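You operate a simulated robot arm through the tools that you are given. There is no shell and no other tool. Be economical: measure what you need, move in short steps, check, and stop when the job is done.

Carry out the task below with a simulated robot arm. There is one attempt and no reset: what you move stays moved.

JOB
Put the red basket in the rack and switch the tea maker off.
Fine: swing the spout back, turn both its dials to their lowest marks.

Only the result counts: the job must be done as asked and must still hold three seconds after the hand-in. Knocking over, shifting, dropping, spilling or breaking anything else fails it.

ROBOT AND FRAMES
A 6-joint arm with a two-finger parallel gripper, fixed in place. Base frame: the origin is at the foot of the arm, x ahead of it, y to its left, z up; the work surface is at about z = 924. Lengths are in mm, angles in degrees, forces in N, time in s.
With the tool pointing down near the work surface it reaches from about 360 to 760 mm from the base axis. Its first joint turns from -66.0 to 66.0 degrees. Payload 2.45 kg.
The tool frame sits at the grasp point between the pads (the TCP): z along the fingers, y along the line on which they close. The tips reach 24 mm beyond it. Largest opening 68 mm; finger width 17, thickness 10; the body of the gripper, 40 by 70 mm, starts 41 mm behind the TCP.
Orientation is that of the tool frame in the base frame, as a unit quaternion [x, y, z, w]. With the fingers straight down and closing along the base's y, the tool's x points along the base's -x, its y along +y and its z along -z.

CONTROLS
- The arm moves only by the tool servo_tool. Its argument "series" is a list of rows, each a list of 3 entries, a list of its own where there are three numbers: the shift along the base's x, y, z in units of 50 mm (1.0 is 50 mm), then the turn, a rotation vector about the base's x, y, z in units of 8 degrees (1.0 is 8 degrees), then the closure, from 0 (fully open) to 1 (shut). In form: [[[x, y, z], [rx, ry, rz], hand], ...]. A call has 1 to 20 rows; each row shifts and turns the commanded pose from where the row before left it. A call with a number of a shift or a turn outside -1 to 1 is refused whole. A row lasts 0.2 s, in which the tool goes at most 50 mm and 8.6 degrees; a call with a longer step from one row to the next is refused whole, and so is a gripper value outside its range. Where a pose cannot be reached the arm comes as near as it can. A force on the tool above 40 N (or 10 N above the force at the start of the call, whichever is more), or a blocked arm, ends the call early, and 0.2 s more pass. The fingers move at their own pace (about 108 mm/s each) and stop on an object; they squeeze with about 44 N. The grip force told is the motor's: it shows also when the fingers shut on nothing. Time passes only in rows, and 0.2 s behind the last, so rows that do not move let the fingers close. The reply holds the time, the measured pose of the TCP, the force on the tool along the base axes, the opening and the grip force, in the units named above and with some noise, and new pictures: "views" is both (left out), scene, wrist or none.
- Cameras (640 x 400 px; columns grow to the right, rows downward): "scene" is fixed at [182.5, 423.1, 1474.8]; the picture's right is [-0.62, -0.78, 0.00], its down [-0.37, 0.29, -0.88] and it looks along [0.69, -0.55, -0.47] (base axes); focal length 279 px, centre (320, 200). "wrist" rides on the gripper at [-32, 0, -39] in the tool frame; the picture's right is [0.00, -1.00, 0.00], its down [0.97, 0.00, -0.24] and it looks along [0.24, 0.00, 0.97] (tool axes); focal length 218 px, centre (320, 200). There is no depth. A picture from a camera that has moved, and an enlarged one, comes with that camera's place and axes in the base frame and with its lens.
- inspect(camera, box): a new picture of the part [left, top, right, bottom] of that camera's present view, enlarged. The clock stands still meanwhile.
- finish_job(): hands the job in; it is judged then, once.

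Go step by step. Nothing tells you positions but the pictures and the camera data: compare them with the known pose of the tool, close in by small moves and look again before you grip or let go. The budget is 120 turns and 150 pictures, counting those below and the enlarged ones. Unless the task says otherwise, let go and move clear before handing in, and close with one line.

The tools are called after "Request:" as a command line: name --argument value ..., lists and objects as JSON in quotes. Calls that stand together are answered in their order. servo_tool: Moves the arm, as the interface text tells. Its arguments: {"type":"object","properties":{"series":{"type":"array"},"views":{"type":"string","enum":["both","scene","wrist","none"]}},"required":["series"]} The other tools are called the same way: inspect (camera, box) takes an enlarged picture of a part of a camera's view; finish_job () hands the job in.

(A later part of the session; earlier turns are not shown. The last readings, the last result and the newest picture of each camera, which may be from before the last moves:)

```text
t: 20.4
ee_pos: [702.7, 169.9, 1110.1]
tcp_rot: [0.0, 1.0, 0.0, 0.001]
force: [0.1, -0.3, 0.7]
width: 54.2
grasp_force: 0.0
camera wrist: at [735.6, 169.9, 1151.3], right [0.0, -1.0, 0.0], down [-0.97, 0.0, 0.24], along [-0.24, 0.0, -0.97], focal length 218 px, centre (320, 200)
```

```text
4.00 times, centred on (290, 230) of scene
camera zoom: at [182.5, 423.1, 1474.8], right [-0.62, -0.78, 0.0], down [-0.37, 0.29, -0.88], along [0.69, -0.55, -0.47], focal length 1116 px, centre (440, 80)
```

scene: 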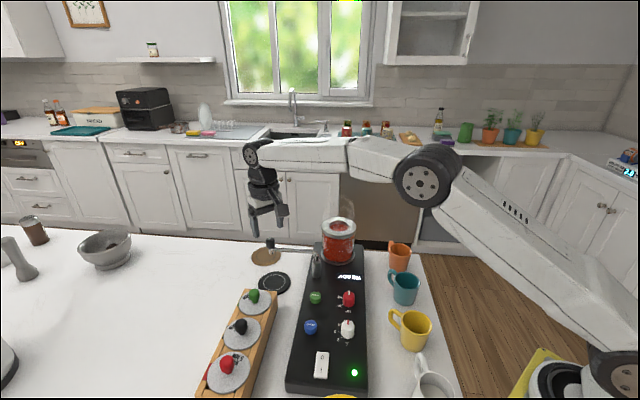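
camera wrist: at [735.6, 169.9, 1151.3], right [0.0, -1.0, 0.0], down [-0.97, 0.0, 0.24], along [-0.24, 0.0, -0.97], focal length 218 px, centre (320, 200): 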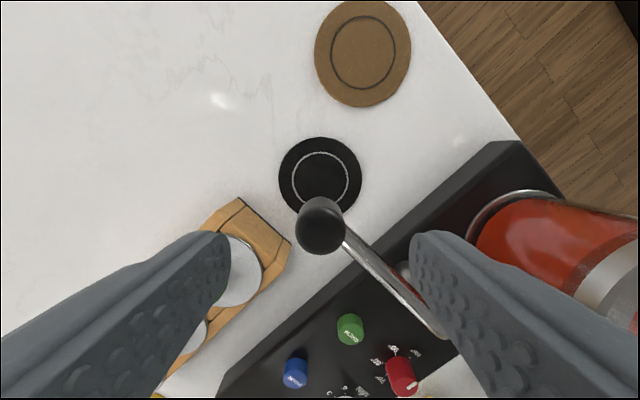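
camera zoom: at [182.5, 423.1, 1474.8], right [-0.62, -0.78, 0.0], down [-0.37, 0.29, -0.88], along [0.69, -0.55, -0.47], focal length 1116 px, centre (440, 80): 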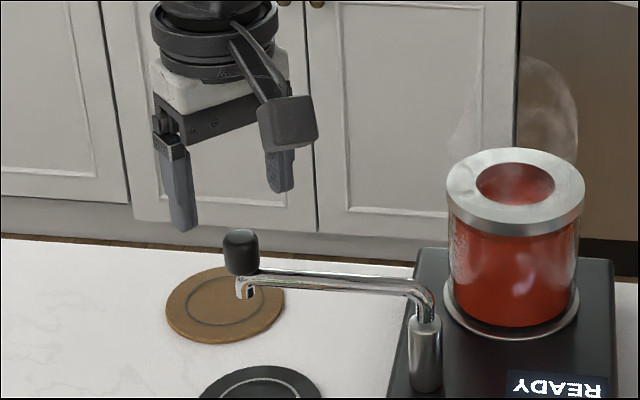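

The knob top is near z 1064, directly between the fingers. I'll lower to TCP z 1066 and close on it.

Request:
servo_tool --series '[[[0, 0, -0.4], [0, 0, 0], 0.2], [[0, 0, -0.3], [0, 0, 0], 0.2], [[0, 0, -0.18], [0, 0, 0], 0.2], [[0, 0, 0], [0, 0, 0], 0.2]]'

Request:
inspect --camera "scene" --box '[230, 180, 350, 280]'

```text
t: 21.4
ee_pos: [703.9, 169.5, 1067.2]
tcp_rot: [0.001, 1.0, 0.0, 0.0]
force: [-0.5, -0.2, 0.4]
width: 54.3
grasp_force: 0.0
camera wrist: at [735.2, 169.6, 1107.3], right [0.0, -1.0, 0.0], down [-0.97, 0.0, 0.24], along [-0.24, 0.0, -0.97], focal length 218 px, centre (320, 200)
```

scene: 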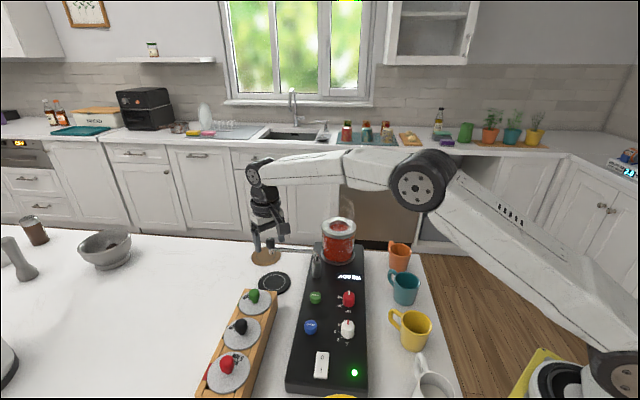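
wrist: 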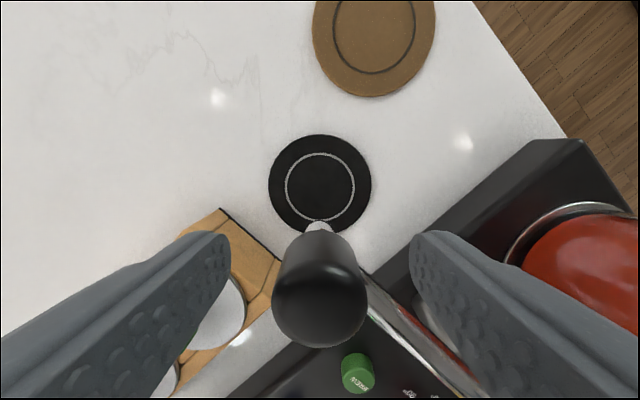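

```text
4.00 times, centred on (290, 230) of scene
camera zoom: at [182.5, 423.1, 1474.8], right [-0.62, -0.78, 0.0], down [-0.37, 0.29, -0.88], along [0.69, -0.55, -0.47], focal length 1116 px, centre (440, 80)
```

zoom: 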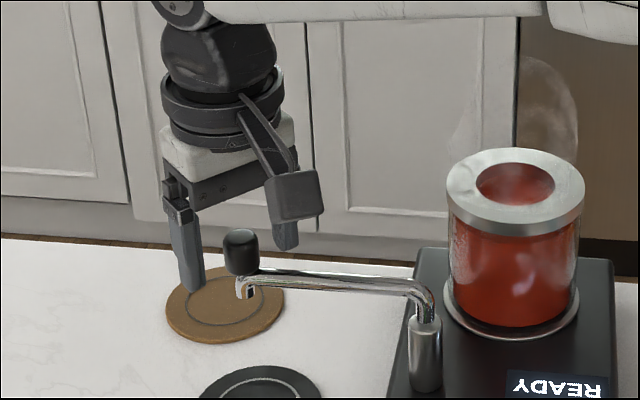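

Request:
servo_tool --series '[[[0, 0, 0], [0, 0, 0], 0.6], [[0, 0, 0], [0, 0, 0], 0.8], [[0, 0, 0], [0, 0, 0], 1], [[0, 0, 0], [0, 0, 0], 1]]' --views "wrist"

Request:
inspect --camera "scene" --box '[230, 180, 350, 280]'

```text
t: 22.4
ee_pos: [703.6, 170.6, 1067.5]
tcp_rot: [0.001, 1.0, 0.0, 0.0]
force: [0.0, 0.9, -1.0]
width: 21.6
grasp_force: 37.9
camera wrist: at [735.2, 169.7, 1107.4], right [0.0, -1.0, 0.0], down [-0.97, 0.0, 0.24], along [-0.24, 0.0, -0.97], focal length 218 px, centre (320, 200)
```

wrist: 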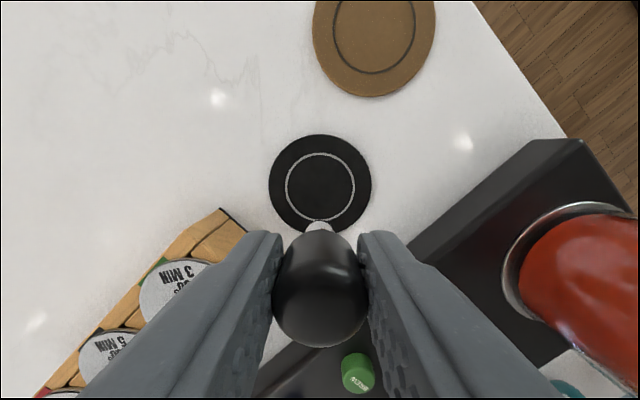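

```text
4.00 times, centred on (290, 230) of scene
camera zoom: at [182.5, 423.1, 1474.8], right [-0.62, -0.78, 0.0], down [-0.37, 0.29, -0.88], along [0.69, -0.55, -0.47], focal length 1116 px, centre (440, 80)
```

zoom: 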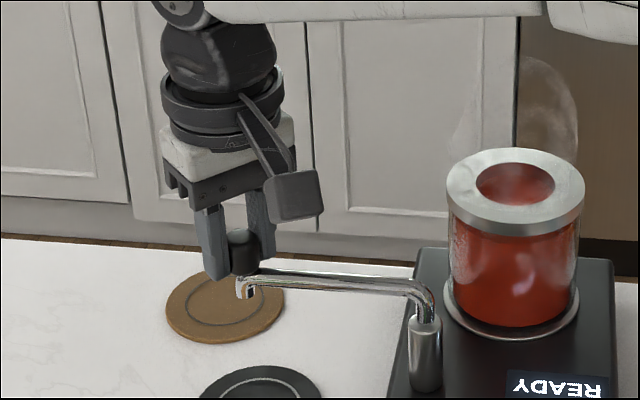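

The spout knob is held. I'll test-swing it 5° toward the machine's front and read the force.

Request:
servo_tool --series '[[[-0.075, 0.066, 0], [0, 0, 0.31], 1], [[-0.073, 0.066, 0], [0, 0, 0.31], 1], [[0, 0, 0], [0, 0, 0], 1]]' --views "none"

```text
t: 23.2
ee_pos: [697.9, 170.2, 1067.6]
tcp_rot: [-0.041, 0.999, -0.003, 0.004]
force: [29.0, -25.1, -2.4]
width: 21.5
grasp_force: 38.5
```

Strong resistance of about 38 N opposes that direction, so the spout is probably at its stop there. I'll undo it and test the other way.

Request:
servo_tool --series '[[[0.073, -0.066, 0], [0, 0, -0.31], 1], [[0.075, -0.066, 0], [0, 0, -0.31], 1], [[0.075, -0.073, 0], [0, 0, -0.31], 1], [[0, 0, 0], [0, 0, 0], 1]]' --views "none"

```text
t: 24.2
ee_pos: [706.3, 165.7, 1068.0]
tcp_rot: [0.022, 1.0, 0.0, -0.002]
force: [-23.0, -17.7, 13.9]
width: 21.3
grasp_force: 39.0
```

The tangential resistance is small this way and the residual force is mainly radial. I'll correct the radius and continue a little clockwise.

Request:
servo_tool --series '[[[0.04, -0.09, 0], [0, 0, -0.31], 1], [[0.058, -0.084, 0], [0, 0, -0.31], 1], [[0, 0, 0], [0, 0, 0], 1]]' --views "wrist"

Request:
inspect --camera "scene" --box '[230, 180, 350, 280]'

```text
t: 25.0
ee_pos: [711.7, 159.0, 1066.3]
tcp_rot: [0.065, 0.998, 0.001, 0.0]
force: [-9.4, -4.4, 11.3]
width: 21.2
grasp_force: 37.8
camera wrist: at [744.1, 154.4, 1106.7], right [-0.13, -0.99, 0.0], down [-0.96, 0.13, 0.24], along [-0.24, 0.03, -0.97], focal length 218 px, centre (320, 200)
```

wrist: 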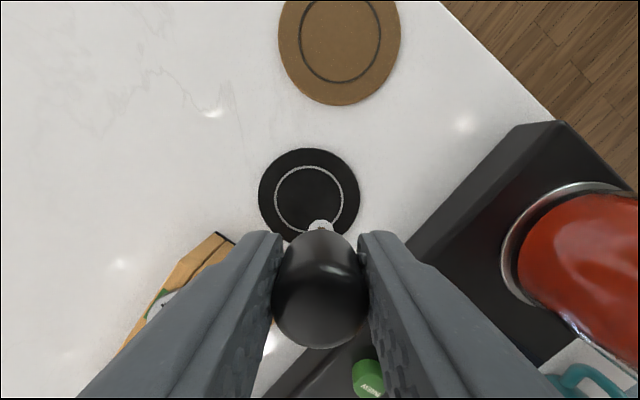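

```text
4.00 times, centred on (290, 230) of scene
camera zoom: at [181.9, 422.9, 1474.9], right [-0.62, -0.78, 0.0], down [-0.37, 0.29, -0.88], along [0.69, -0.55, -0.47], focal length 1116 px, centre (440, 80)
```

zoom: 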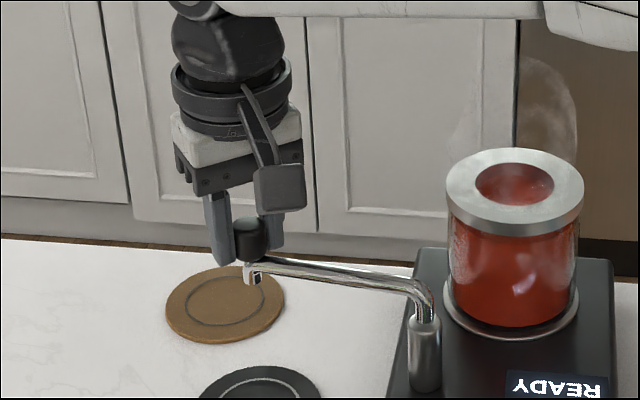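

It swings freely clockwise, toward the machine's back, so that is the direction. I'll follow the arc around the pivot.

Request:
servo_tool --series '[[[0.08, -0.13, -0.02], [0, 0, -0.5], 1], [[0.084, -0.132, 0], [0, 0, -0.5], 1], [[0.074, -0.138, 0], [0, 0, -0.5], 1], [[0.066, -0.142, 0], [0, 0, -0.5], 1], [[0.056, -0.146, 0], [0, 0, -0.5], 1], [[0, 0, 0], [0, 0, 0], 1]]' --views "scene"

```text
t: 26.4
ee_pos: [730.3, 122.1, 1066.8]
tcp_rot: [0.238, 0.971, -0.001, 0.001]
force: [5.5, 2.6, 7.9]
width: 21.0
grasp_force: 38.8
```

scene: 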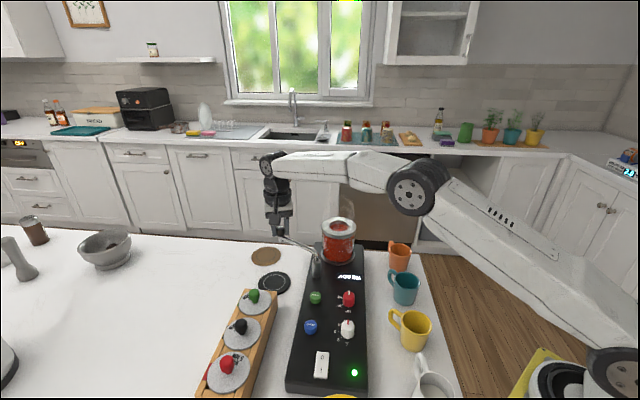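

Request:
servo_tool --series '[[[0.044, -0.15, 0], [0, 0, -0.5], 1], [[0.034, -0.152, 0], [0, 0, -0.5], 1], [[0.024, -0.154, 0], [0, 0, -0.5], 1], [[0.012, -0.156, 0], [0, 0, -0.5], 1], [[0.002, -0.156, 0], [0, 0, -0.5], 1], [[0, 0, 0], [0, 0, 0], 1]]' --views "wrist"

Request:
inspect --camera "scene" --box '[250, 180, 370, 280]'

```text
t: 27.8
ee_pos: [735.8, 83.8, 1067.3]
tcp_rot: [0.402, 0.915, -0.001, 0.0]
force: [-5.4, 0.9, 19.4]
width: 21.2
grasp_force: 38.7
camera wrist: at [757.4, 61.1, 1106.3], right [-0.74, -0.68, 0.0], down [-0.66, 0.72, 0.24], along [-0.16, 0.18, -0.97], focal length 218 px, centre (320, 200)
```

wrist: 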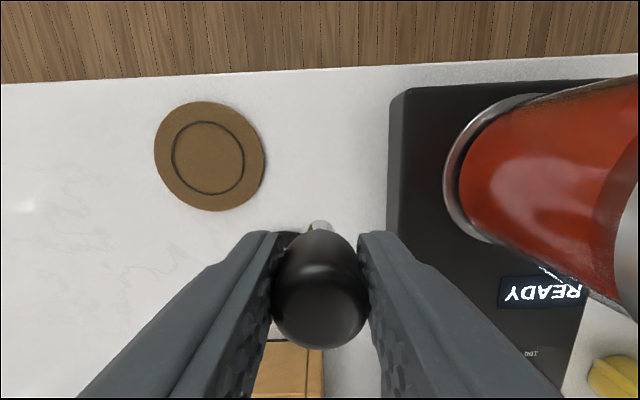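

```text
4.00 times, centred on (310, 230) of scene
camera zoom: at [181.9, 423.1, 1474.9], right [-0.62, -0.78, 0.0], down [-0.37, 0.29, -0.88], along [0.69, -0.55, -0.47], focal length 1116 px, centre (360, 80)
```

zoom: 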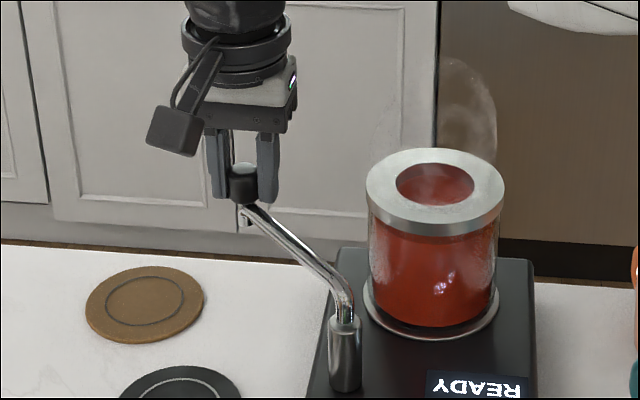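

The spout is now about halfway back. The jug-side finger would hit the jug further on, so I'll let go and place closed fingers on the outer side to push the knob the rest of the way.

Request:
servo_tool --series '[[[0, 0, 0], [0, 0, 0], 0.6], [[0, 0, 0], [0, 0, 0], 0.3], [[0, 0, 0.5], [0, 0, 0], 0.3], [[0, 0, 0.6], [0, 0, 0], 0.3], [[-0.05, 0.6, 0], [0, 0, 0], 1], [[0, 0, 0], [0, 0, 0], 1], [[0, 0, 0], [0, 0, 0], 1]]'

Request:
inspect --camera "scene" --box '[250, 180, 370, 280]'

```text
t: 29.4
ee_pos: [733.7, 115.9, 1119.1]
tcp_rot: [0.403, 0.915, 0.0, 0.0]
force: [0.7, 0.6, -0.2]
width: 0.3
grasp_force: 23.8
camera wrist: at [755.8, 91.5, 1160.2], right [-0.74, -0.68, 0.0], down [-0.66, 0.72, 0.24], along [-0.16, 0.18, -0.97], focal length 218 px, centre (320, 200)
```

scene: 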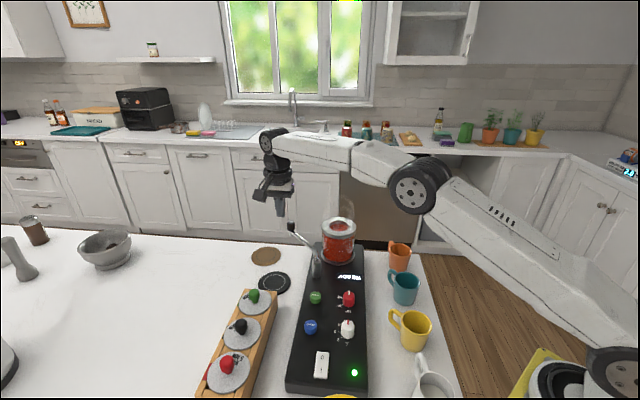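
wrist: 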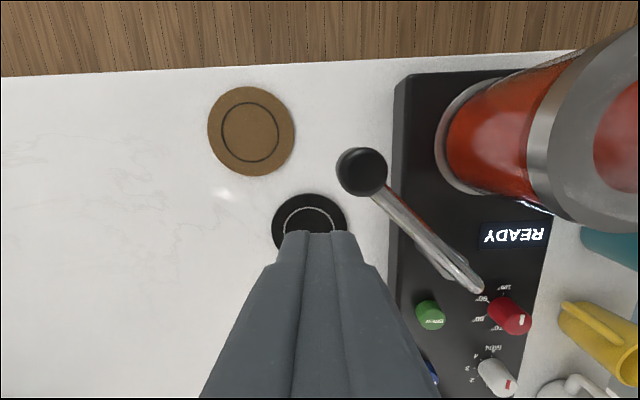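

```text
4.00 times, centred on (310, 230) of scene
camera zoom: at [182.5, 423.1, 1474.8], right [-0.62, -0.78, 0.0], down [-0.37, 0.29, -0.88], along [0.69, -0.55, -0.47], focal length 1116 px, centre (360, 80)
```

zoom: 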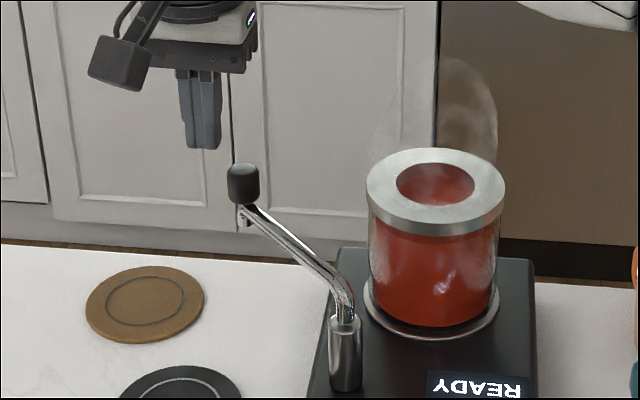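

Request:
servo_tool --series '[[[0, 0, -0.5], [0, 0, 0], 1], [[0, 0, -0.54], [0, 0, 0], 1], [[0, 0, 0], [0, 0, 0], 1], [[0.024, -0.226, 0], [0, 0, 0], 1], [[0.016, -0.156, 0], [0, 0, 0], 1], [[0.006, -0.156, 0], [0, 0, 0], 1], [[-0.006, -0.156, 0], [0, 0, 0], 1], [[-0.016, -0.156, 0], [0, 0, 0], 1], [[0, 0, 0], [0, 0, 0], 1]]' --views "wrist"

Request:
inspect --camera "scene" --box '[250, 180, 370, 280]'

```text
t: 31.4
ee_pos: [734.0, 71.5, 1068.4]
tcp_rot: [0.403, 0.915, 0.0, 0.001]
force: [-1.6, 0.4, 5.5]
width: 0.0
grasp_force: 24.0
camera wrist: at [756.8, 48.3, 1109.4], right [-0.74, -0.68, 0.0], down [-0.66, 0.72, 0.24], along [-0.16, 0.18, -0.97], focal length 218 px, centre (320, 200)
```

wrist: 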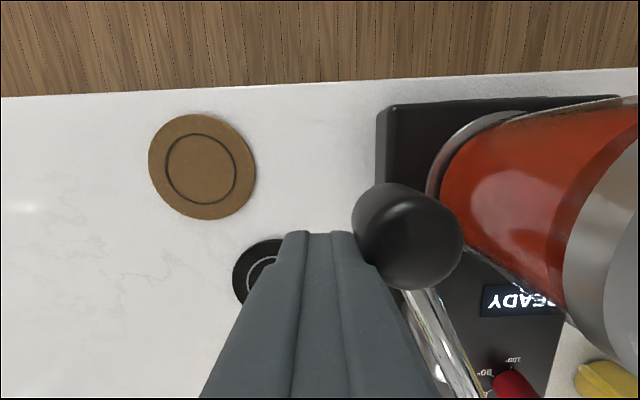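

```text
4.00 times, centred on (310, 230) of scene
camera zoom: at [182.3, 423.1, 1474.8], right [-0.62, -0.78, 0.0], down [-0.37, 0.29, -0.88], along [0.69, -0.55, -0.47], focal length 1116 px, centre (360, 80)
```

zoom: 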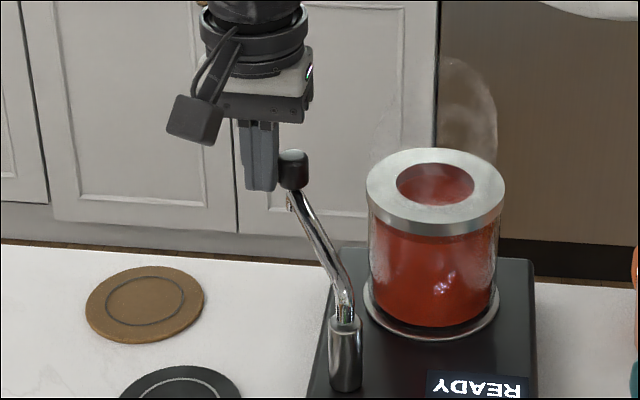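

It pushes smoothly with little force. I'll continue in small steps.

Request:
servo_tool --series '[[[-0.026, -0.154, 0], [0, 0, 0], 1], [[-0.038, -0.152, 0], [0, 0, 0], 1], [[-0.05, -0.148, 0], [0, 0, 0], 1], [[0, 0, 0], [0, 0, 0], 1]]' --views "wrist"

Request:
inspect --camera "scene" --box '[250, 180, 370, 280]'

```text
t: 32.3
ee_pos: [731.8, 59.5, 1069.3]
tcp_rot: [0.398, 0.917, 0.009, 0.003]
force: [10.6, 9.2, -2.6]
width: 0.0
grasp_force: 23.1
stopped in row 4: the force on the tool passed its limit (the readings are from after the stop); the commanded pose is now the measured one
camera wrist: at [753.4, 34.8, 1109.5], right [-0.73, -0.68, -0.02], down [-0.67, 0.71, 0.24], along [-0.15, 0.19, -0.97], focal length 218 px, centre (320, 200)
```

wrist: 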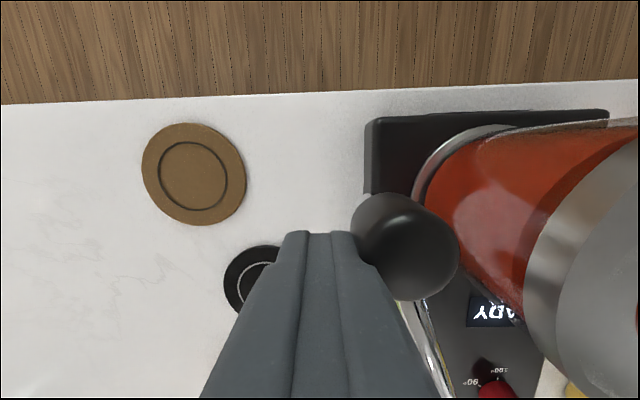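

```text
4.00 times, centred on (310, 230) of scene
camera zoom: at [183.0, 423.4, 1474.6], right [-0.62, -0.78, 0.0], down [-0.37, 0.29, -0.88], along [0.69, -0.55, -0.47], focal length 1116 px, centre (360, 80)
```

zoom: 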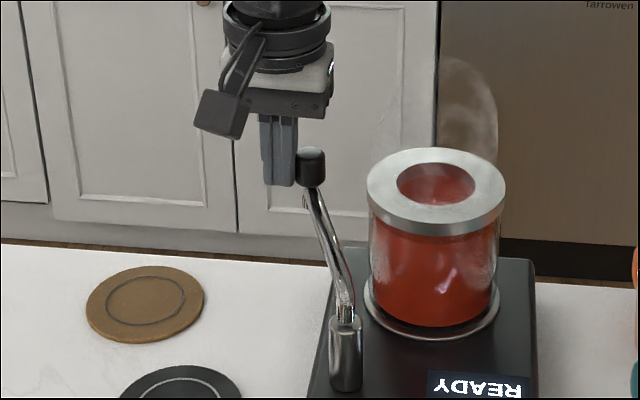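

The push hit a firm stop with the knob well clear of the jug, and the base hasn't moved. The spout is fully back, so I'll retreat sideways and up and check.

Request:
servo_tool --series '[[[0.05, 0.2, 0], [0, 0, 0], 1], [[0, 0.2, 0], [0, 0, 0], 1], [[0, 0, 0.8], [0, 0, 0], 1], [[0, 0, 0.9], [0, 0, 0], 1], [[-0.5, 0.0, 0.7], [0, 0, 0], 1], [[-0.9, 0, 0], [0, 0, 0], 1], [[-0.9, 0, 0], [0, 0, 0], 1], [[-0.9, 0, 0], [0, 0, 0], 1], [[0, 0, 0], [0, 0, 0], 0.5]]'

Request:
inspect --camera "scene" --box '[260, 190, 420, 400]'

```text
t: 34.3
ee_pos: [573.2, 77.6, 1191.3]
tcp_rot: [0.399, 0.917, 0.006, 0.002]
force: [0.9, -0.1, 0.0]
width: 34.2
grasp_force: 0.1
camera wrist: at [594.7, 54.0, 1231.1], right [-0.73, -0.68, -0.01], down [-0.66, 0.71, 0.24], along [-0.15, 0.19, -0.97], focal length 218 px, centre (320, 200)
```

scene: 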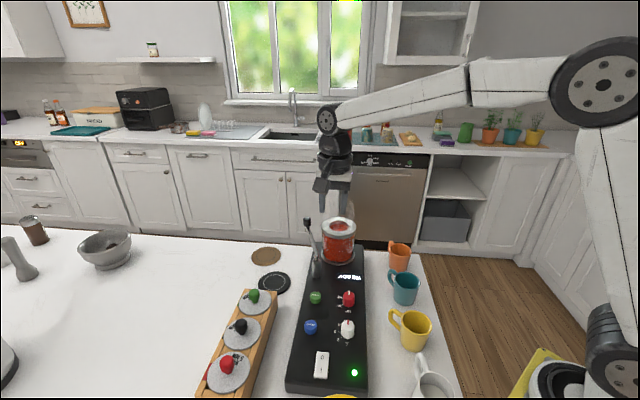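
wrist: 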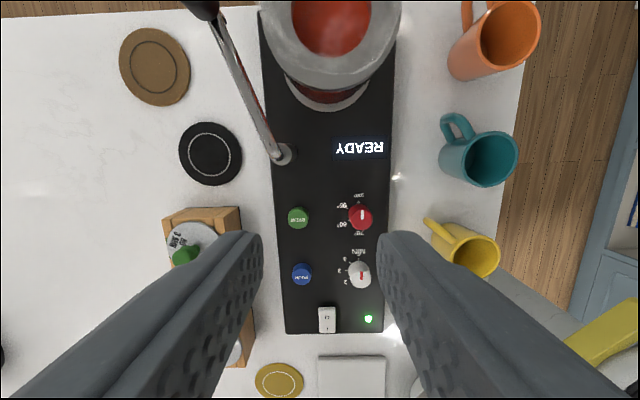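

```text
1.90 times, centred on (340, 295) of scene
camera zoom: at [182.5, 423.1, 1474.8], right [-0.62, -0.78, 0.0], down [-0.37, 0.29, -0.88], along [0.69, -0.55, -0.47], focal length 532 px, centre (282, 19)
```

zoom: 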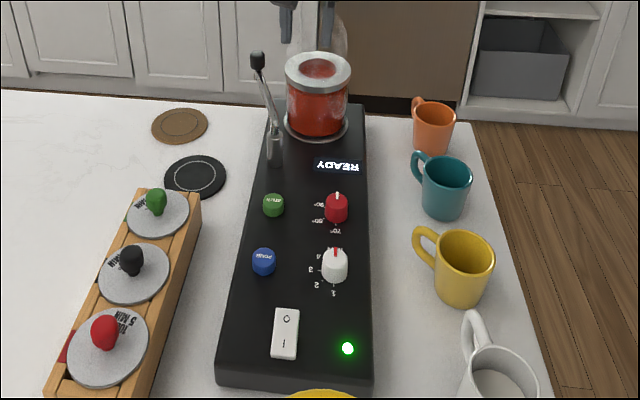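

The spout is parked back, clear of the jug. Now I'll enlarge the dials and the switch.

Request:
inspect --camera "wrist" --box '[270, 180, 400, 345]'

```text
2.42 times, centred on (335, 262) of wrist
camera zoom: at [594.7, 54.0, 1231.1], right [-0.73, -0.68, -0.01], down [-0.66, 0.71, 0.24], along [-0.15, 0.19, -0.97], focal length 529 px, centre (284, 48)
```

zoom: 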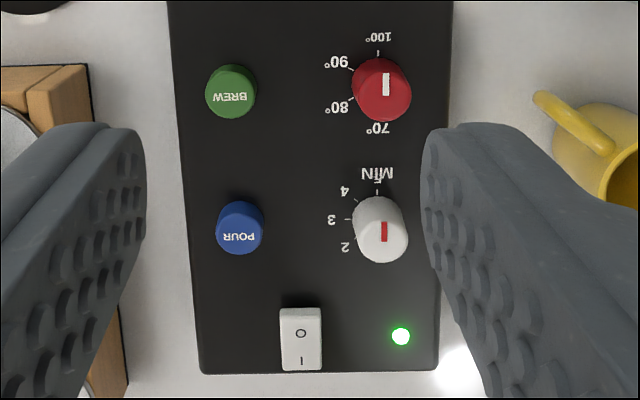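

Both dials point up (100° and 5), and the lowest marks (70° and 1) are half a turn counter-clockwise. I'll move above the white dial.

Request:
servo_tool --series '[[[-0.84, 0.42, 0], [0, 0, 0], 0.3], [[-0.84, 0.42, 0], [0, 0, 0], 0.3], [[-0.84, 0.42, 0], [0, 0, 0], 0.3], [[0, 0, -0.9], [0, 0, 0], 0.3], [[0, 0, -0.9], [0, 0, 0], 0.3], [[0, 0, -0.8], [0, 0, 0], 0.3], [[0, 0, 0], [0, 0, 0], 0.3]]'

Request:
inspect --camera "scene" --box '[290, 260, 410, 380]'

```text
t: 35.9
ee_pos: [446.1, 140.7, 1061.5]
tcp_rot: [0.4, 0.917, 0.006, 0.001]
force: [0.3, -0.6, 1.8]
width: 47.6
grasp_force: 0.1
camera wrist: at [468.8, 116.5, 1099.8], right [-0.73, -0.68, -0.01], down [-0.66, 0.71, 0.24], along [-0.15, 0.19, -0.97], focal length 218 px, centre (320, 200)
```

scene: 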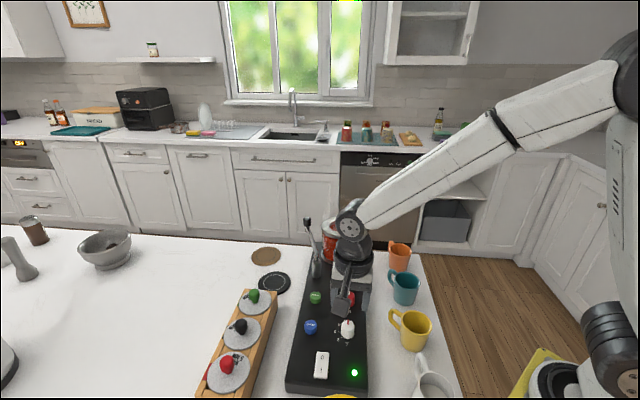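
wrist: 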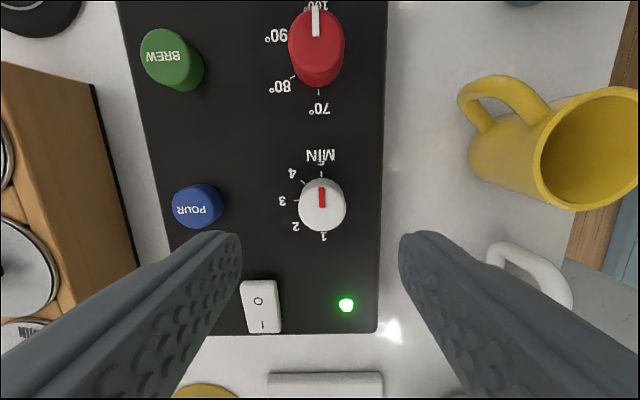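

```text
3.33 times, centred on (350, 320) of scene
camera zoom: at [182.5, 423.1, 1474.8], right [-0.62, -0.78, 0.0], down [-0.37, 0.29, -0.88], along [0.69, -0.55, -0.47], focal length 930 px, centre (220, -200)
```

zoom: 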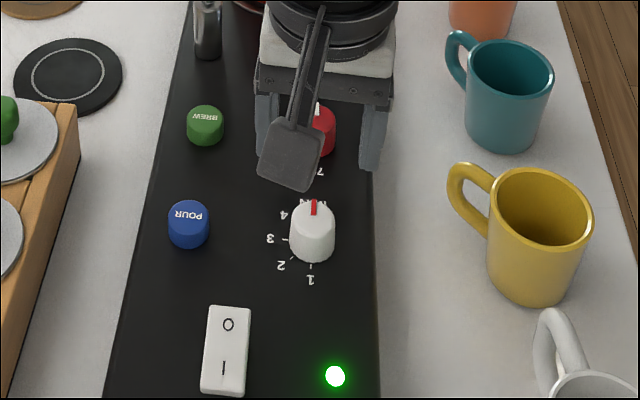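

The white cap is at about (449,140.5) with its top at z≈983. I'll lower around it and grip.

Request:
servo_tool --series '[[[0.05, 0, -0.5], [0, 0, 0], 0.3], [[0, 0, -0.5], [0, 0, 0], 0.3], [[0, 0, -0.3], [0, 0, 0], 0.3], [[0, 0, -0.17], [0, 0, 0], 0.3], [[0, 0, 0], [0, 0, 0], 0.3]]'

Request:
inspect --camera "scene" --box '[290, 260, 410, 380]'

```text
t: 37.1
ee_pos: [449.0, 139.8, 987.0]
tcp_rot: [0.4, 0.917, 0.007, 0.002]
force: [0.6, 0.1, 0.2]
width: 47.6
grasp_force: 0.0
camera wrist: at [471.3, 117.0, 1026.3], right [-0.73, -0.68, -0.01], down [-0.66, 0.71, 0.24], along [-0.15, 0.19, -0.97], focal length 218 px, centre (320, 200)
```

scene: 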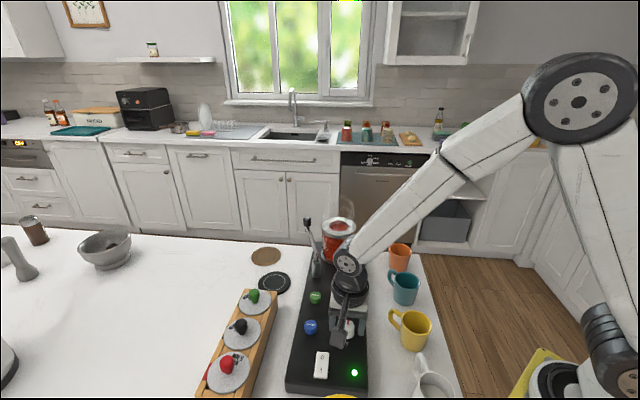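
wrist: 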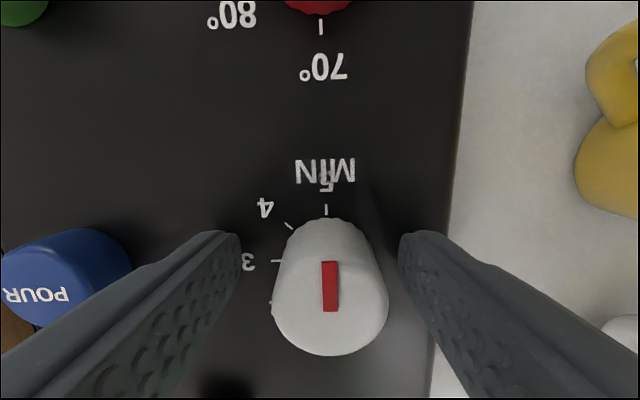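

```text
3.33 times, centred on (350, 320) of scene
camera zoom: at [182.5, 423.1, 1474.8], right [-0.62, -0.78, 0.0], down [-0.37, 0.29, -0.88], along [0.69, -0.55, -0.47], focal length 930 px, centre (220, -200)
```

zoom: 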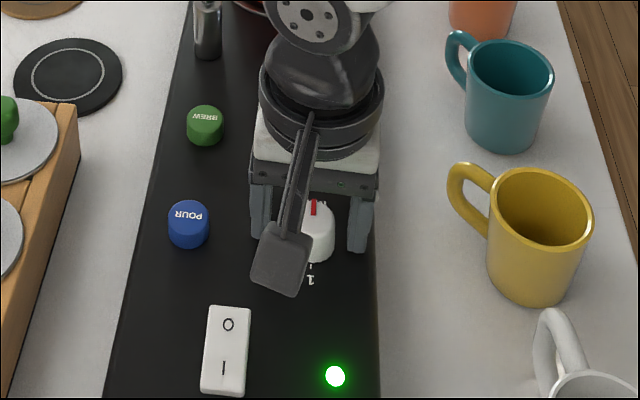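

The cap is slightly off-centre, so I'll shift by 2.5 mm and close.

Request:
servo_tool --series '[[[-0.037, -0.034, 0], [0, 0, 0], 0.3], [[0, 0, 0], [0, 0, 0], 0.6], [[0, 0, 0], [0, 0, 0], 1], [[0, 0, 0], [0, 0, 0], 1], [[0, 0, 0], [0, 0, 0], 1]]' --views "wrist"

```text
t: 38.3
ee_pos: [447.7, 139.6, 986.6]
tcp_rot: [0.399, 0.917, 0.007, 0.003]
force: [3.3, 3.8, -2.1]
width: 27.5
grasp_force: 42.1
camera wrist: at [469.4, 115.1, 1026.3], right [-0.73, -0.68, -0.01], down [-0.66, 0.71, 0.24], along [-0.15, 0.19, -0.97], focal length 218 px, centre (320, 200)
```

wrist: 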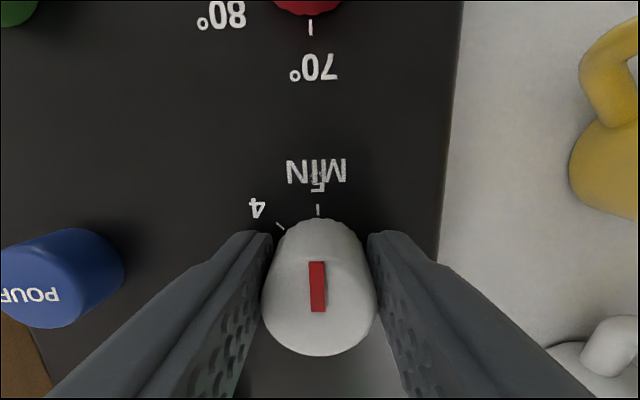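

It's gripped. I'll turn 32° counter-clockwise to see whether the dial follows.

Request:
servo_tool --series '[[[0, 0, 0], [0, 0, 1], 1], [[0, 0, 0], [0, 0, 1], 1], [[0, 0, 0], [0, 0, 1], 1], [[0, 0, 0], [0, 0, 1], 1], [[0, 0, 0], [0, 0, 0], 1]]' --views "wrist"

```text
t: 39.5
ee_pos: [448.6, 138.9, 986.0]
tcp_rot: [0.129, 0.992, 0.007, 0.001]
force: [1.2, 37.3, -15.9]
width: 27.3
grasp_force: 42.1
camera wrist: at [479.8, 131.4, 1026.3], right [-0.26, -0.97, -0.01], down [-0.94, 0.25, 0.24], along [-0.23, 0.08, -0.97], focal length 218 px, centre (320, 200)
```

wrist: 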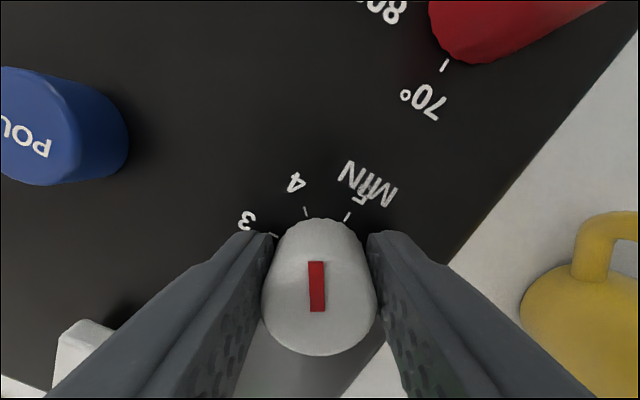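

The dial follows. There's a 37 N side force from a small axis offset, so I'll relax it and keep turning.

Request:
servo_tool --series '[[[0, 0.035, 0.01], [0, 0, 0], 1], [[0, 0, 0], [0, 0, 0], 1]]' --views "none"

```text
t: 40.1
ee_pos: [448.1, 140.8, 986.2]
tcp_rot: [0.13, 0.991, 0.006, 0.001]
force: [7.4, 21.3, -23.6]
width: 27.4
grasp_force: 42.3
```

Request:
servo_tool --series '[[[0.01, 0.035, -0.02], [0, 0, 0], 1], [[0, 0, 0], [0, 0, 0], 1]]' --views "none"

```text
t: 40.7
ee_pos: [448.3, 140.5, 985.8]
tcp_rot: [0.131, 0.991, 0.006, 0.0]
force: [4.9, -8.9, -8.4]
width: 27.5
grasp_force: 42.5
```

Request:
servo_tool --series '[[[0, 0, 0], [0, 0, 1], 1], [[0, 0, 0], [0, 0, 1], 1], [[0, 0, 0], [0, 0, 1], 1], [[0, 0, 0], [0, 0, 1], 1], [[0, 0, 0], [0, 0, 0], 1]]' --views "none"

```text
t: 41.9
ee_pos: [448.6, 140.8, 986.7]
tcp_rot: [-0.148, 0.989, 0.006, -0.001]
force: [8.5, 2.4, -4.2]
width: 27.4
grasp_force: 41.5
```

Low force now. I'll continue.

Request:
servo_tool --series '[[[0, 0, 0], [0, 0, 1], 1], [[0, 0, 0], [0, 0, 1], 1], [[0, 0, 0], [0, 0, 1], 1], [[0, 0, 0], [0, 0, 1], 1], [[0, 0, 0], [0, 0, 1], 1], [[0, 0, 0], [0, 0, 1], 1], [[0, 0, 0], [0, 0, 0], 1]]' --views "wrist"

```text
t: 43.5
ee_pos: [445.5, 141.8, 986.8]
tcp_rot: [-0.538, 0.843, 0.006, -0.007]
force: [-21.1, 17.7, 24.2]
width: 26.8
grasp_force: 42.3
camera wrist: at [460.8, 170.4, 1026.1], right [0.91, -0.42, -0.02], down [-0.4, -0.88, 0.24], along [-0.12, -0.22, -0.97], focal length 218 px, centre (320, 200)
```

wrist: 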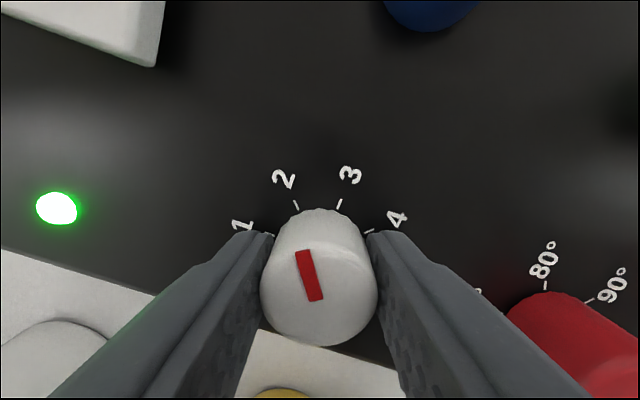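

The pointer seems to have snapped near 2. I'll open, rise and check it from above.

Request:
servo_tool --series '[[[0, 0, 0], [0, 0, 0], 0.6], [[0, 0, 0], [0, 0, 0], 0.3], [[0, 0, 0.6], [0, 0, 0], 0.3], [[0, 0, 0.4], [0, 0, 0], 0.3], [[0, 0, 0], [0, 0, 0], 0.3]]' --views "wrist"

Request:
inspect --camera "wrist" --box '[220, 140, 420, 300]'

```text
t: 44.7
ee_pos: [448.2, 140.5, 1037.2]
tcp_rot: [-0.537, 0.844, 0.004, -0.004]
force: [-0.3, -0.2, 0.3]
width: 47.5
grasp_force: 0.0
camera wrist: at [463.2, 169.7, 1076.3], right [0.91, -0.42, -0.01], down [-0.41, -0.88, 0.24], along [-0.11, -0.21, -0.97], focal length 218 px, centre (320, 200)
```

wrist: 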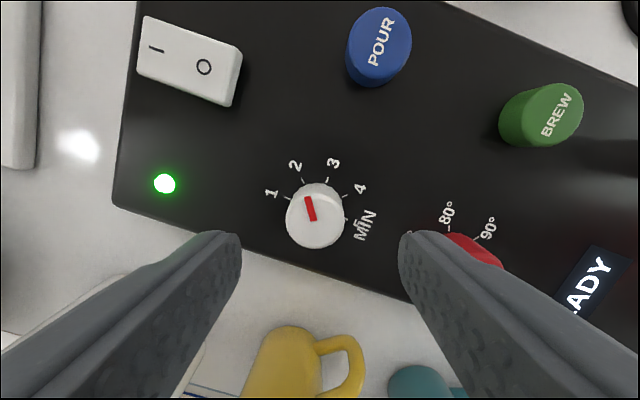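

```text
2.50 times, centred on (320, 220) of wrist
camera zoom: at [463.2, 169.7, 1076.3], right [0.91, -0.42, -0.01], down [-0.41, -0.88, 0.24], along [-0.11, -0.21, -0.97], focal length 546 px, centre (320, 150)
```

zoom: 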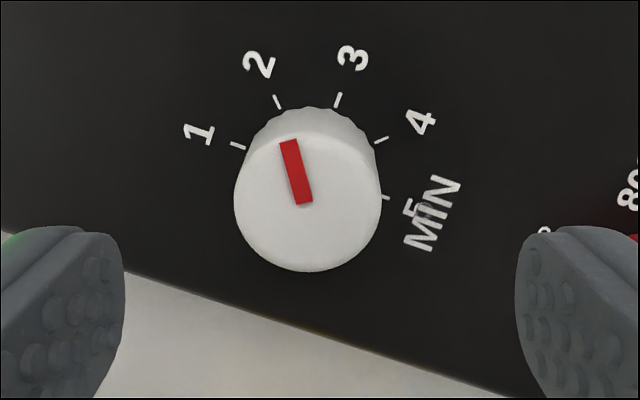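

The pointer is at about 121°, just short of mark 2, with roughly 59° left to mark 1. I'll turn the open hand back, regrip and turn the rest.

Request:
servo_tool --series '[[[-0.02, 0.02, 0], [0, 0, -1], 0.3], [[0, 0, 0], [0, 0, -1], 0.3], [[0, 0, 0], [0, 0, -1], 0.3], [[0, 0, 0], [0, 0, -1], 0.3], [[0, 0, 0], [0, 0, -1], 0.3], [[0, 0, 0], [0, 0, -1], 0.3], [[0, 0, 0], [0, 0, -1], 0.3], [[0, 0, 0], [0, 0, -1], 0.3], [[0, 0, -0.5], [0, 0, 0], 0.3], [[0, 0, -0.5], [0, 0, 0], 0.3], [[0, 0, 0], [0, 0, 0], 0.3]]' --views "wrist"

```text
t: 47.1
ee_pos: [446.5, 141.6, 985.9]
tcp_rot: [-0.008, 1.0, 0.007, -0.001]
force: [-5.2, -0.9, 10.9]
width: 47.6
grasp_force: 0.4
camera wrist: at [479.7, 141.2, 1026.0], right [0.02, -1.0, -0.01], down [-0.97, -0.02, 0.24], along [-0.24, 0.01, -0.97], focal length 218 px, centre (320, 200)
```

wrist: 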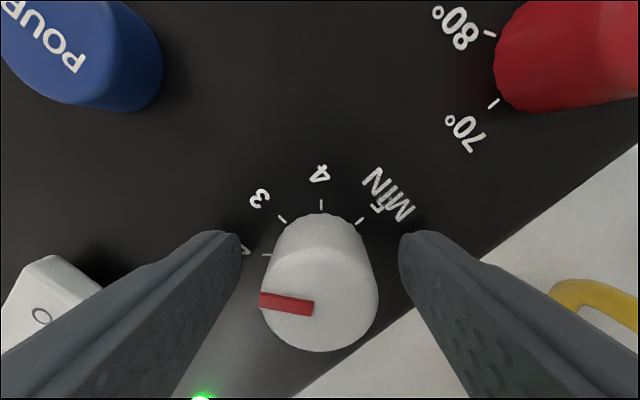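

Request:
servo_tool --series '[[[0.02, 0, 0.05], [0, 0, 0], 0.3], [[0, 0, 0], [0, 0, 0], 0.6], [[0, 0, 0], [0, 0, 0], 1], [[0, 0, 0], [0, 0, 0], 1], [[0, 0, 0], [0, 0, 0], 1]]' --views "none"

```text
t: 48.3
ee_pos: [449.0, 141.2, 989.2]
tcp_rot: [-0.008, 1.0, 0.006, -0.001]
force: [2.7, -6.1, -6.3]
width: 26.7
grasp_force: 41.6
```

Request:
servo_tool --series '[[[0, 0, 0], [0, 0, 1], 1], [[0, 0, 0], [0, 0, 1], 1], [[0, 0, 0], [0, 0, 1], 1], [[0, 0, 0], [0, 0, 1], 1], [[0, 0, 0], [0, 0, 0], 1]]' --views "none"

```text
t: 49.5
ee_pos: [447.5, 142.9, 987.8]
tcp_rot: [-0.285, 0.958, 0.006, -0.002]
force: [-4.5, -3.1, -4.4]
width: 26.7
grasp_force: 41.6
```

Request:
servo_tool --series '[[[0, 0, 0], [0, 0, 1], 1], [[0, 0, 0], [0, 0, 1], 1], [[0, 0, 0], [0, 0, 1], 1], [[0, 0, 0], [0, 0, 0.3], 1], [[0, 0, 0], [0, 0, 0], 1], [[0, 0, 0], [0, 0, 0], 0.6], [[0, 0, 0], [0, 0, 0], 0.3], [[0, 0, 0.7], [0, 0, 0], 0.3], [[0, 0, 0.7], [0, 0, 0], 0.3], [[0, 0, 0], [0, 0, 0], 0.3]]' --views "wrist"

Request:
inspect --camera "wrist" --box '[220, 100, 420, 260]'

```text
t: 51.7
ee_pos: [448.3, 140.6, 1059.6]
tcp_rot: [-0.496, 0.868, 0.006, -0.005]
force: [0.0, 0.1, -0.5]
width: 47.6
grasp_force: 0.0
camera wrist: at [466.5, 168.0, 1099.2], right [0.86, -0.51, -0.01], down [-0.49, -0.84, 0.24], along [-0.13, -0.2, -0.97], focal length 218 px, centre (320, 200)
```

wrist: 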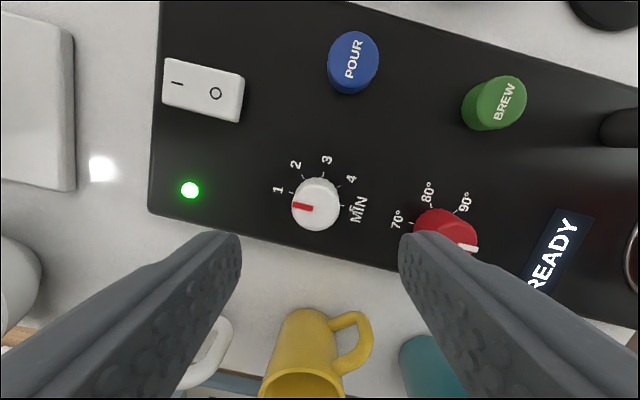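

```text
2.50 times, centred on (320, 180) of wrist
camera zoom: at [466.5, 168.0, 1099.2], right [0.86, -0.51, -0.01], down [-0.49, -0.84, 0.24], along [-0.13, -0.2, -0.97], focal length 546 px, centre (320, 250)
```

zoom: 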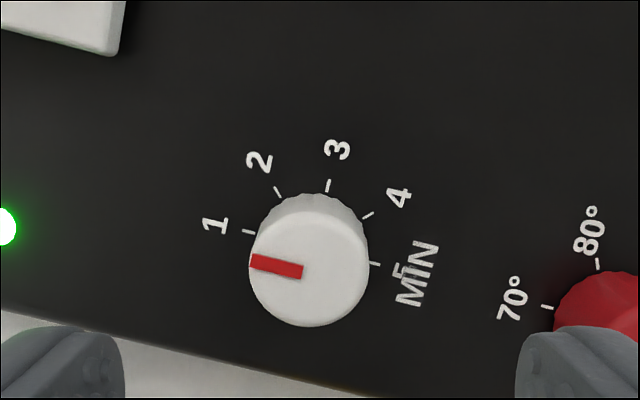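

The white dial now points at 1. Next is the red dial, near (504,85): I'll move over it and turn the hand back.

Request:
servo_tool --series '[[[0.37, -0.37, 0], [0, 0, -1], 0.3], [[0.37, -0.37, 0], [0, 0, -1], 0.3], [[0.37, -0.37, 0], [0, 0, -1], 0.3], [[0, 0, 0], [0, 0, -1], 0.3], [[0, 0, 0], [0, 0, -1], 0.3], [[0, 0, 0], [0, 0, -1], 0.3], [[0, 0, 0], [0, 0, -1], 0.3], [[0, 0, 0], [0, 0, -1], 0.3], [[0, 0, 0], [0, 0, -1], 0.3], [[0, 0, 0], [0, 0, -1], 0.3], [[0, 0, 0], [0, 0, -1], 0.3], [[0, 0, 0], [0, 0, -1], 0.3], [[0, 0, 0], [0, 0, -1], 0.3], [[0, 0, 0], [0, 0, 0], 0.3]]' --views "wrist"

Request:
inspect --camera "wrist" --box '[220, 100, 420, 260]'

```text
t: 54.7
ee_pos: [505.2, 87.2, 1058.2]
tcp_rot: [0.381, 0.925, 0.007, 0.002]
force: [0.1, -0.1, 0.4]
width: 47.5
grasp_force: 0.1
camera wrist: at [527.0, 64.4, 1098.3], right [-0.7, -0.71, -0.01], down [-0.69, 0.68, 0.24], along [-0.16, 0.18, -0.97], focal length 218 px, centre (320, 200)
```

wrist: 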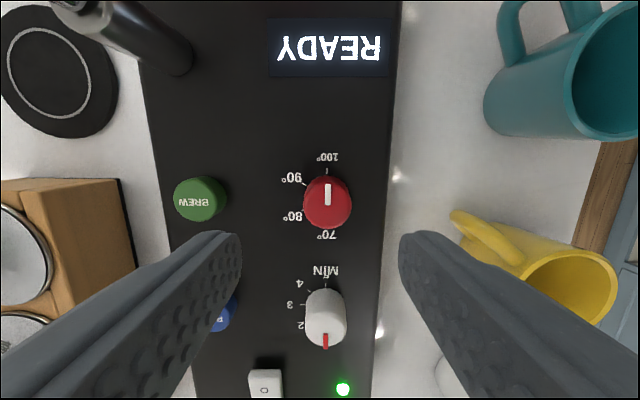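

```text
2.50 times, centred on (320, 180) of wrist
camera zoom: at [527.0, 64.4, 1098.3], right [-0.7, -0.71, -0.01], down [-0.69, 0.68, 0.24], along [-0.16, 0.18, -0.97], focal length 546 px, centre (320, 250)
```

zoom: 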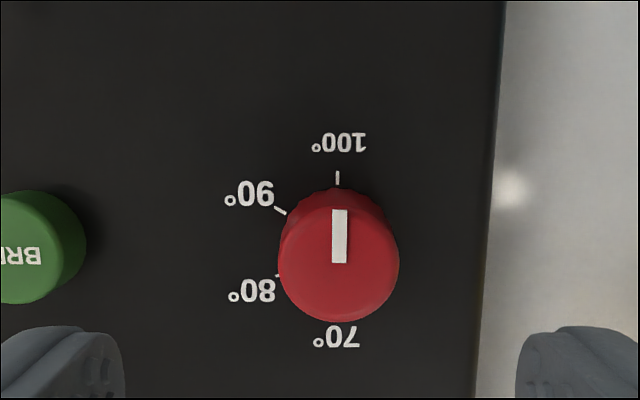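

The red cap is centred near (503,84.7). I'll lower and grip.

Request:
servo_tool --series '[[[-0.042, -0.05, -0.5], [0, 0, 0], 0.3], [[0, 0, -0.5], [0, 0, 0], 0.3], [[0, 0, -0.4], [0, 0, 0], 0.3], [[0, 0, 0], [0, 0, 0], 0.3]]' --views "wrist"

```text
t: 55.7
ee_pos: [502.4, 85.5, 987.2]
tcp_rot: [0.379, 0.925, 0.007, 0.002]
force: [-0.2, 0.0, 1.1]
width: 47.3
grasp_force: 0.0
camera wrist: at [524.8, 62.2, 1026.5], right [-0.7, -0.71, -0.01], down [-0.69, 0.68, 0.24], along [-0.16, 0.18, -0.97], focal length 218 px, centre (320, 200)
```

wrist: 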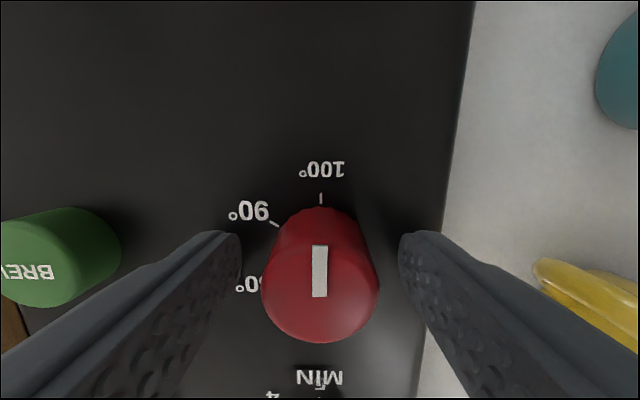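

Request:
servo_tool --series '[[[0.03, -0.03, 0], [0, 0, 0], 0.3], [[0, 0, 0], [0, 0, 0], 0.6], [[0, 0, 0], [0, 0, 0], 1], [[0, 0, 0], [0, 0, 0], 1], [[0, 0, 0], [0, 0, 0], 1], [[0, 0, 0], [0, 0, 1], 1], [[0, 0, 0], [0, 0, 1], 1], [[0, 0, 0], [0, 0, 0], 1]]' --views "none"

```text
t: 57.5
ee_pos: [501.9, 84.0, 989.3]
tcp_rot: [0.246, 0.969, 0.006, 0.003]
force: [3.5, 6.5, -8.2]
width: 27.5
grasp_force: 41.9
```

Request:
servo_tool --series '[[[0, 0, 0], [0, 0, 1], 1], [[0, 0, 0], [0, 0, 1], 1], [[0, 0, 0], [0, 0, 1], 1], [[0, 0, 0], [0, 0, 0], 1]]' --views "none"

```text
t: 58.5
ee_pos: [504.5, 84.5, 987.7]
tcp_rot: [0.039, 0.999, 0.008, 0.0]
force: [10.6, 16.3, -22.4]
width: 27.6
grasp_force: 42.1
```

Request:
servo_tool --series '[[[0.01, 0.03, -0.02], [0, 0, 1], 1], [[0, 0, 0], [0, 0, 1], 1], [[0, 0, 0], [0, 0, 1], 1], [[0, 0, 0], [0, 0, 0], 1]]' --views "none"

```text
t: 59.5
ee_pos: [503.9, 85.0, 988.2]
tcp_rot: [-0.169, 0.986, 0.006, -0.001]
force: [6.5, 10.5, 4.2]
width: 27.6
grasp_force: 42.7
```

Request:
servo_tool --series '[[[0, 0.01, 0], [0, 0, 1], 1], [[0, 0, 0], [0, 0, 1], 1], [[0, 0, 0], [0, 0, 1], 1], [[0, 0, 0], [0, 0, 1], 1], [[0, 0, 0], [0, 0, 1], 1], [[0, 0, 0], [0, 0, 0], 1], [[0, 0, 0], [0, 0, 0], 0.6], [[0, 0, 0], [0, 0, 0], 0.3], [[0, 0, 0.6], [0, 0, 0], 0.3], [[0, 0, 0.6], [0, 0, 0], 0.3], [[0, 0, 0], [0, 0, 0], 0.3]]' --views "wrist"

Request:
inspect --camera "wrist" --box '[220, 120, 420, 280]'

```text
t: 61.9
ee_pos: [504.0, 85.2, 1049.7]
tcp_rot: [-0.495, 0.869, 0.004, -0.003]
force: [0.4, 1.3, 0.0]
width: 47.5
grasp_force: 0.0
camera wrist: at [521.0, 111.6, 1088.2], right [0.86, -0.51, -0.01], down [-0.49, -0.84, 0.24], along [-0.13, -0.2, -0.97], focal length 218 px, centre (320, 200)
```

wrist: 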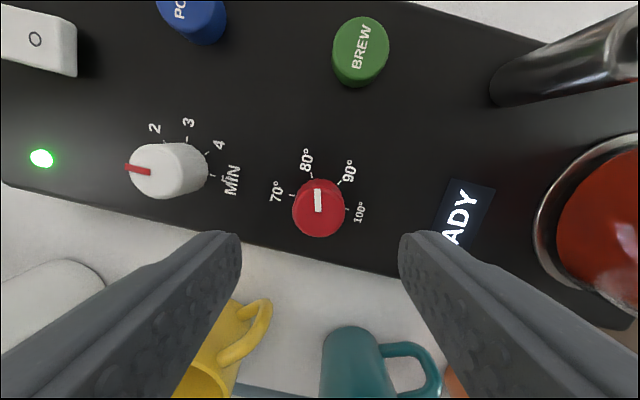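

```text
2.50 times, centred on (320, 200) of wrist
camera zoom: at [521.0, 111.6, 1088.2], right [0.86, -0.51, -0.01], down [-0.49, -0.84, 0.24], along [-0.13, -0.2, -0.97], focal length 546 px, centre (320, 200)
```

zoom: 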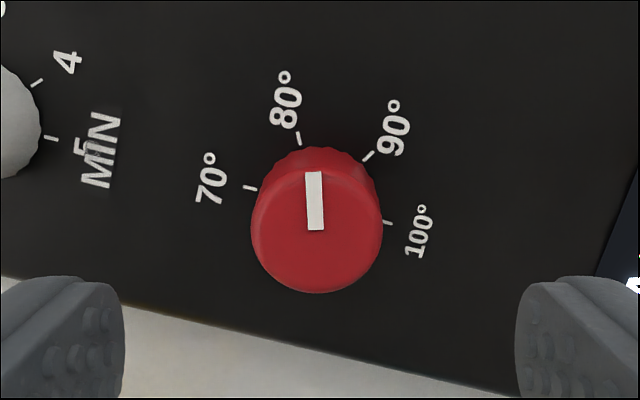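

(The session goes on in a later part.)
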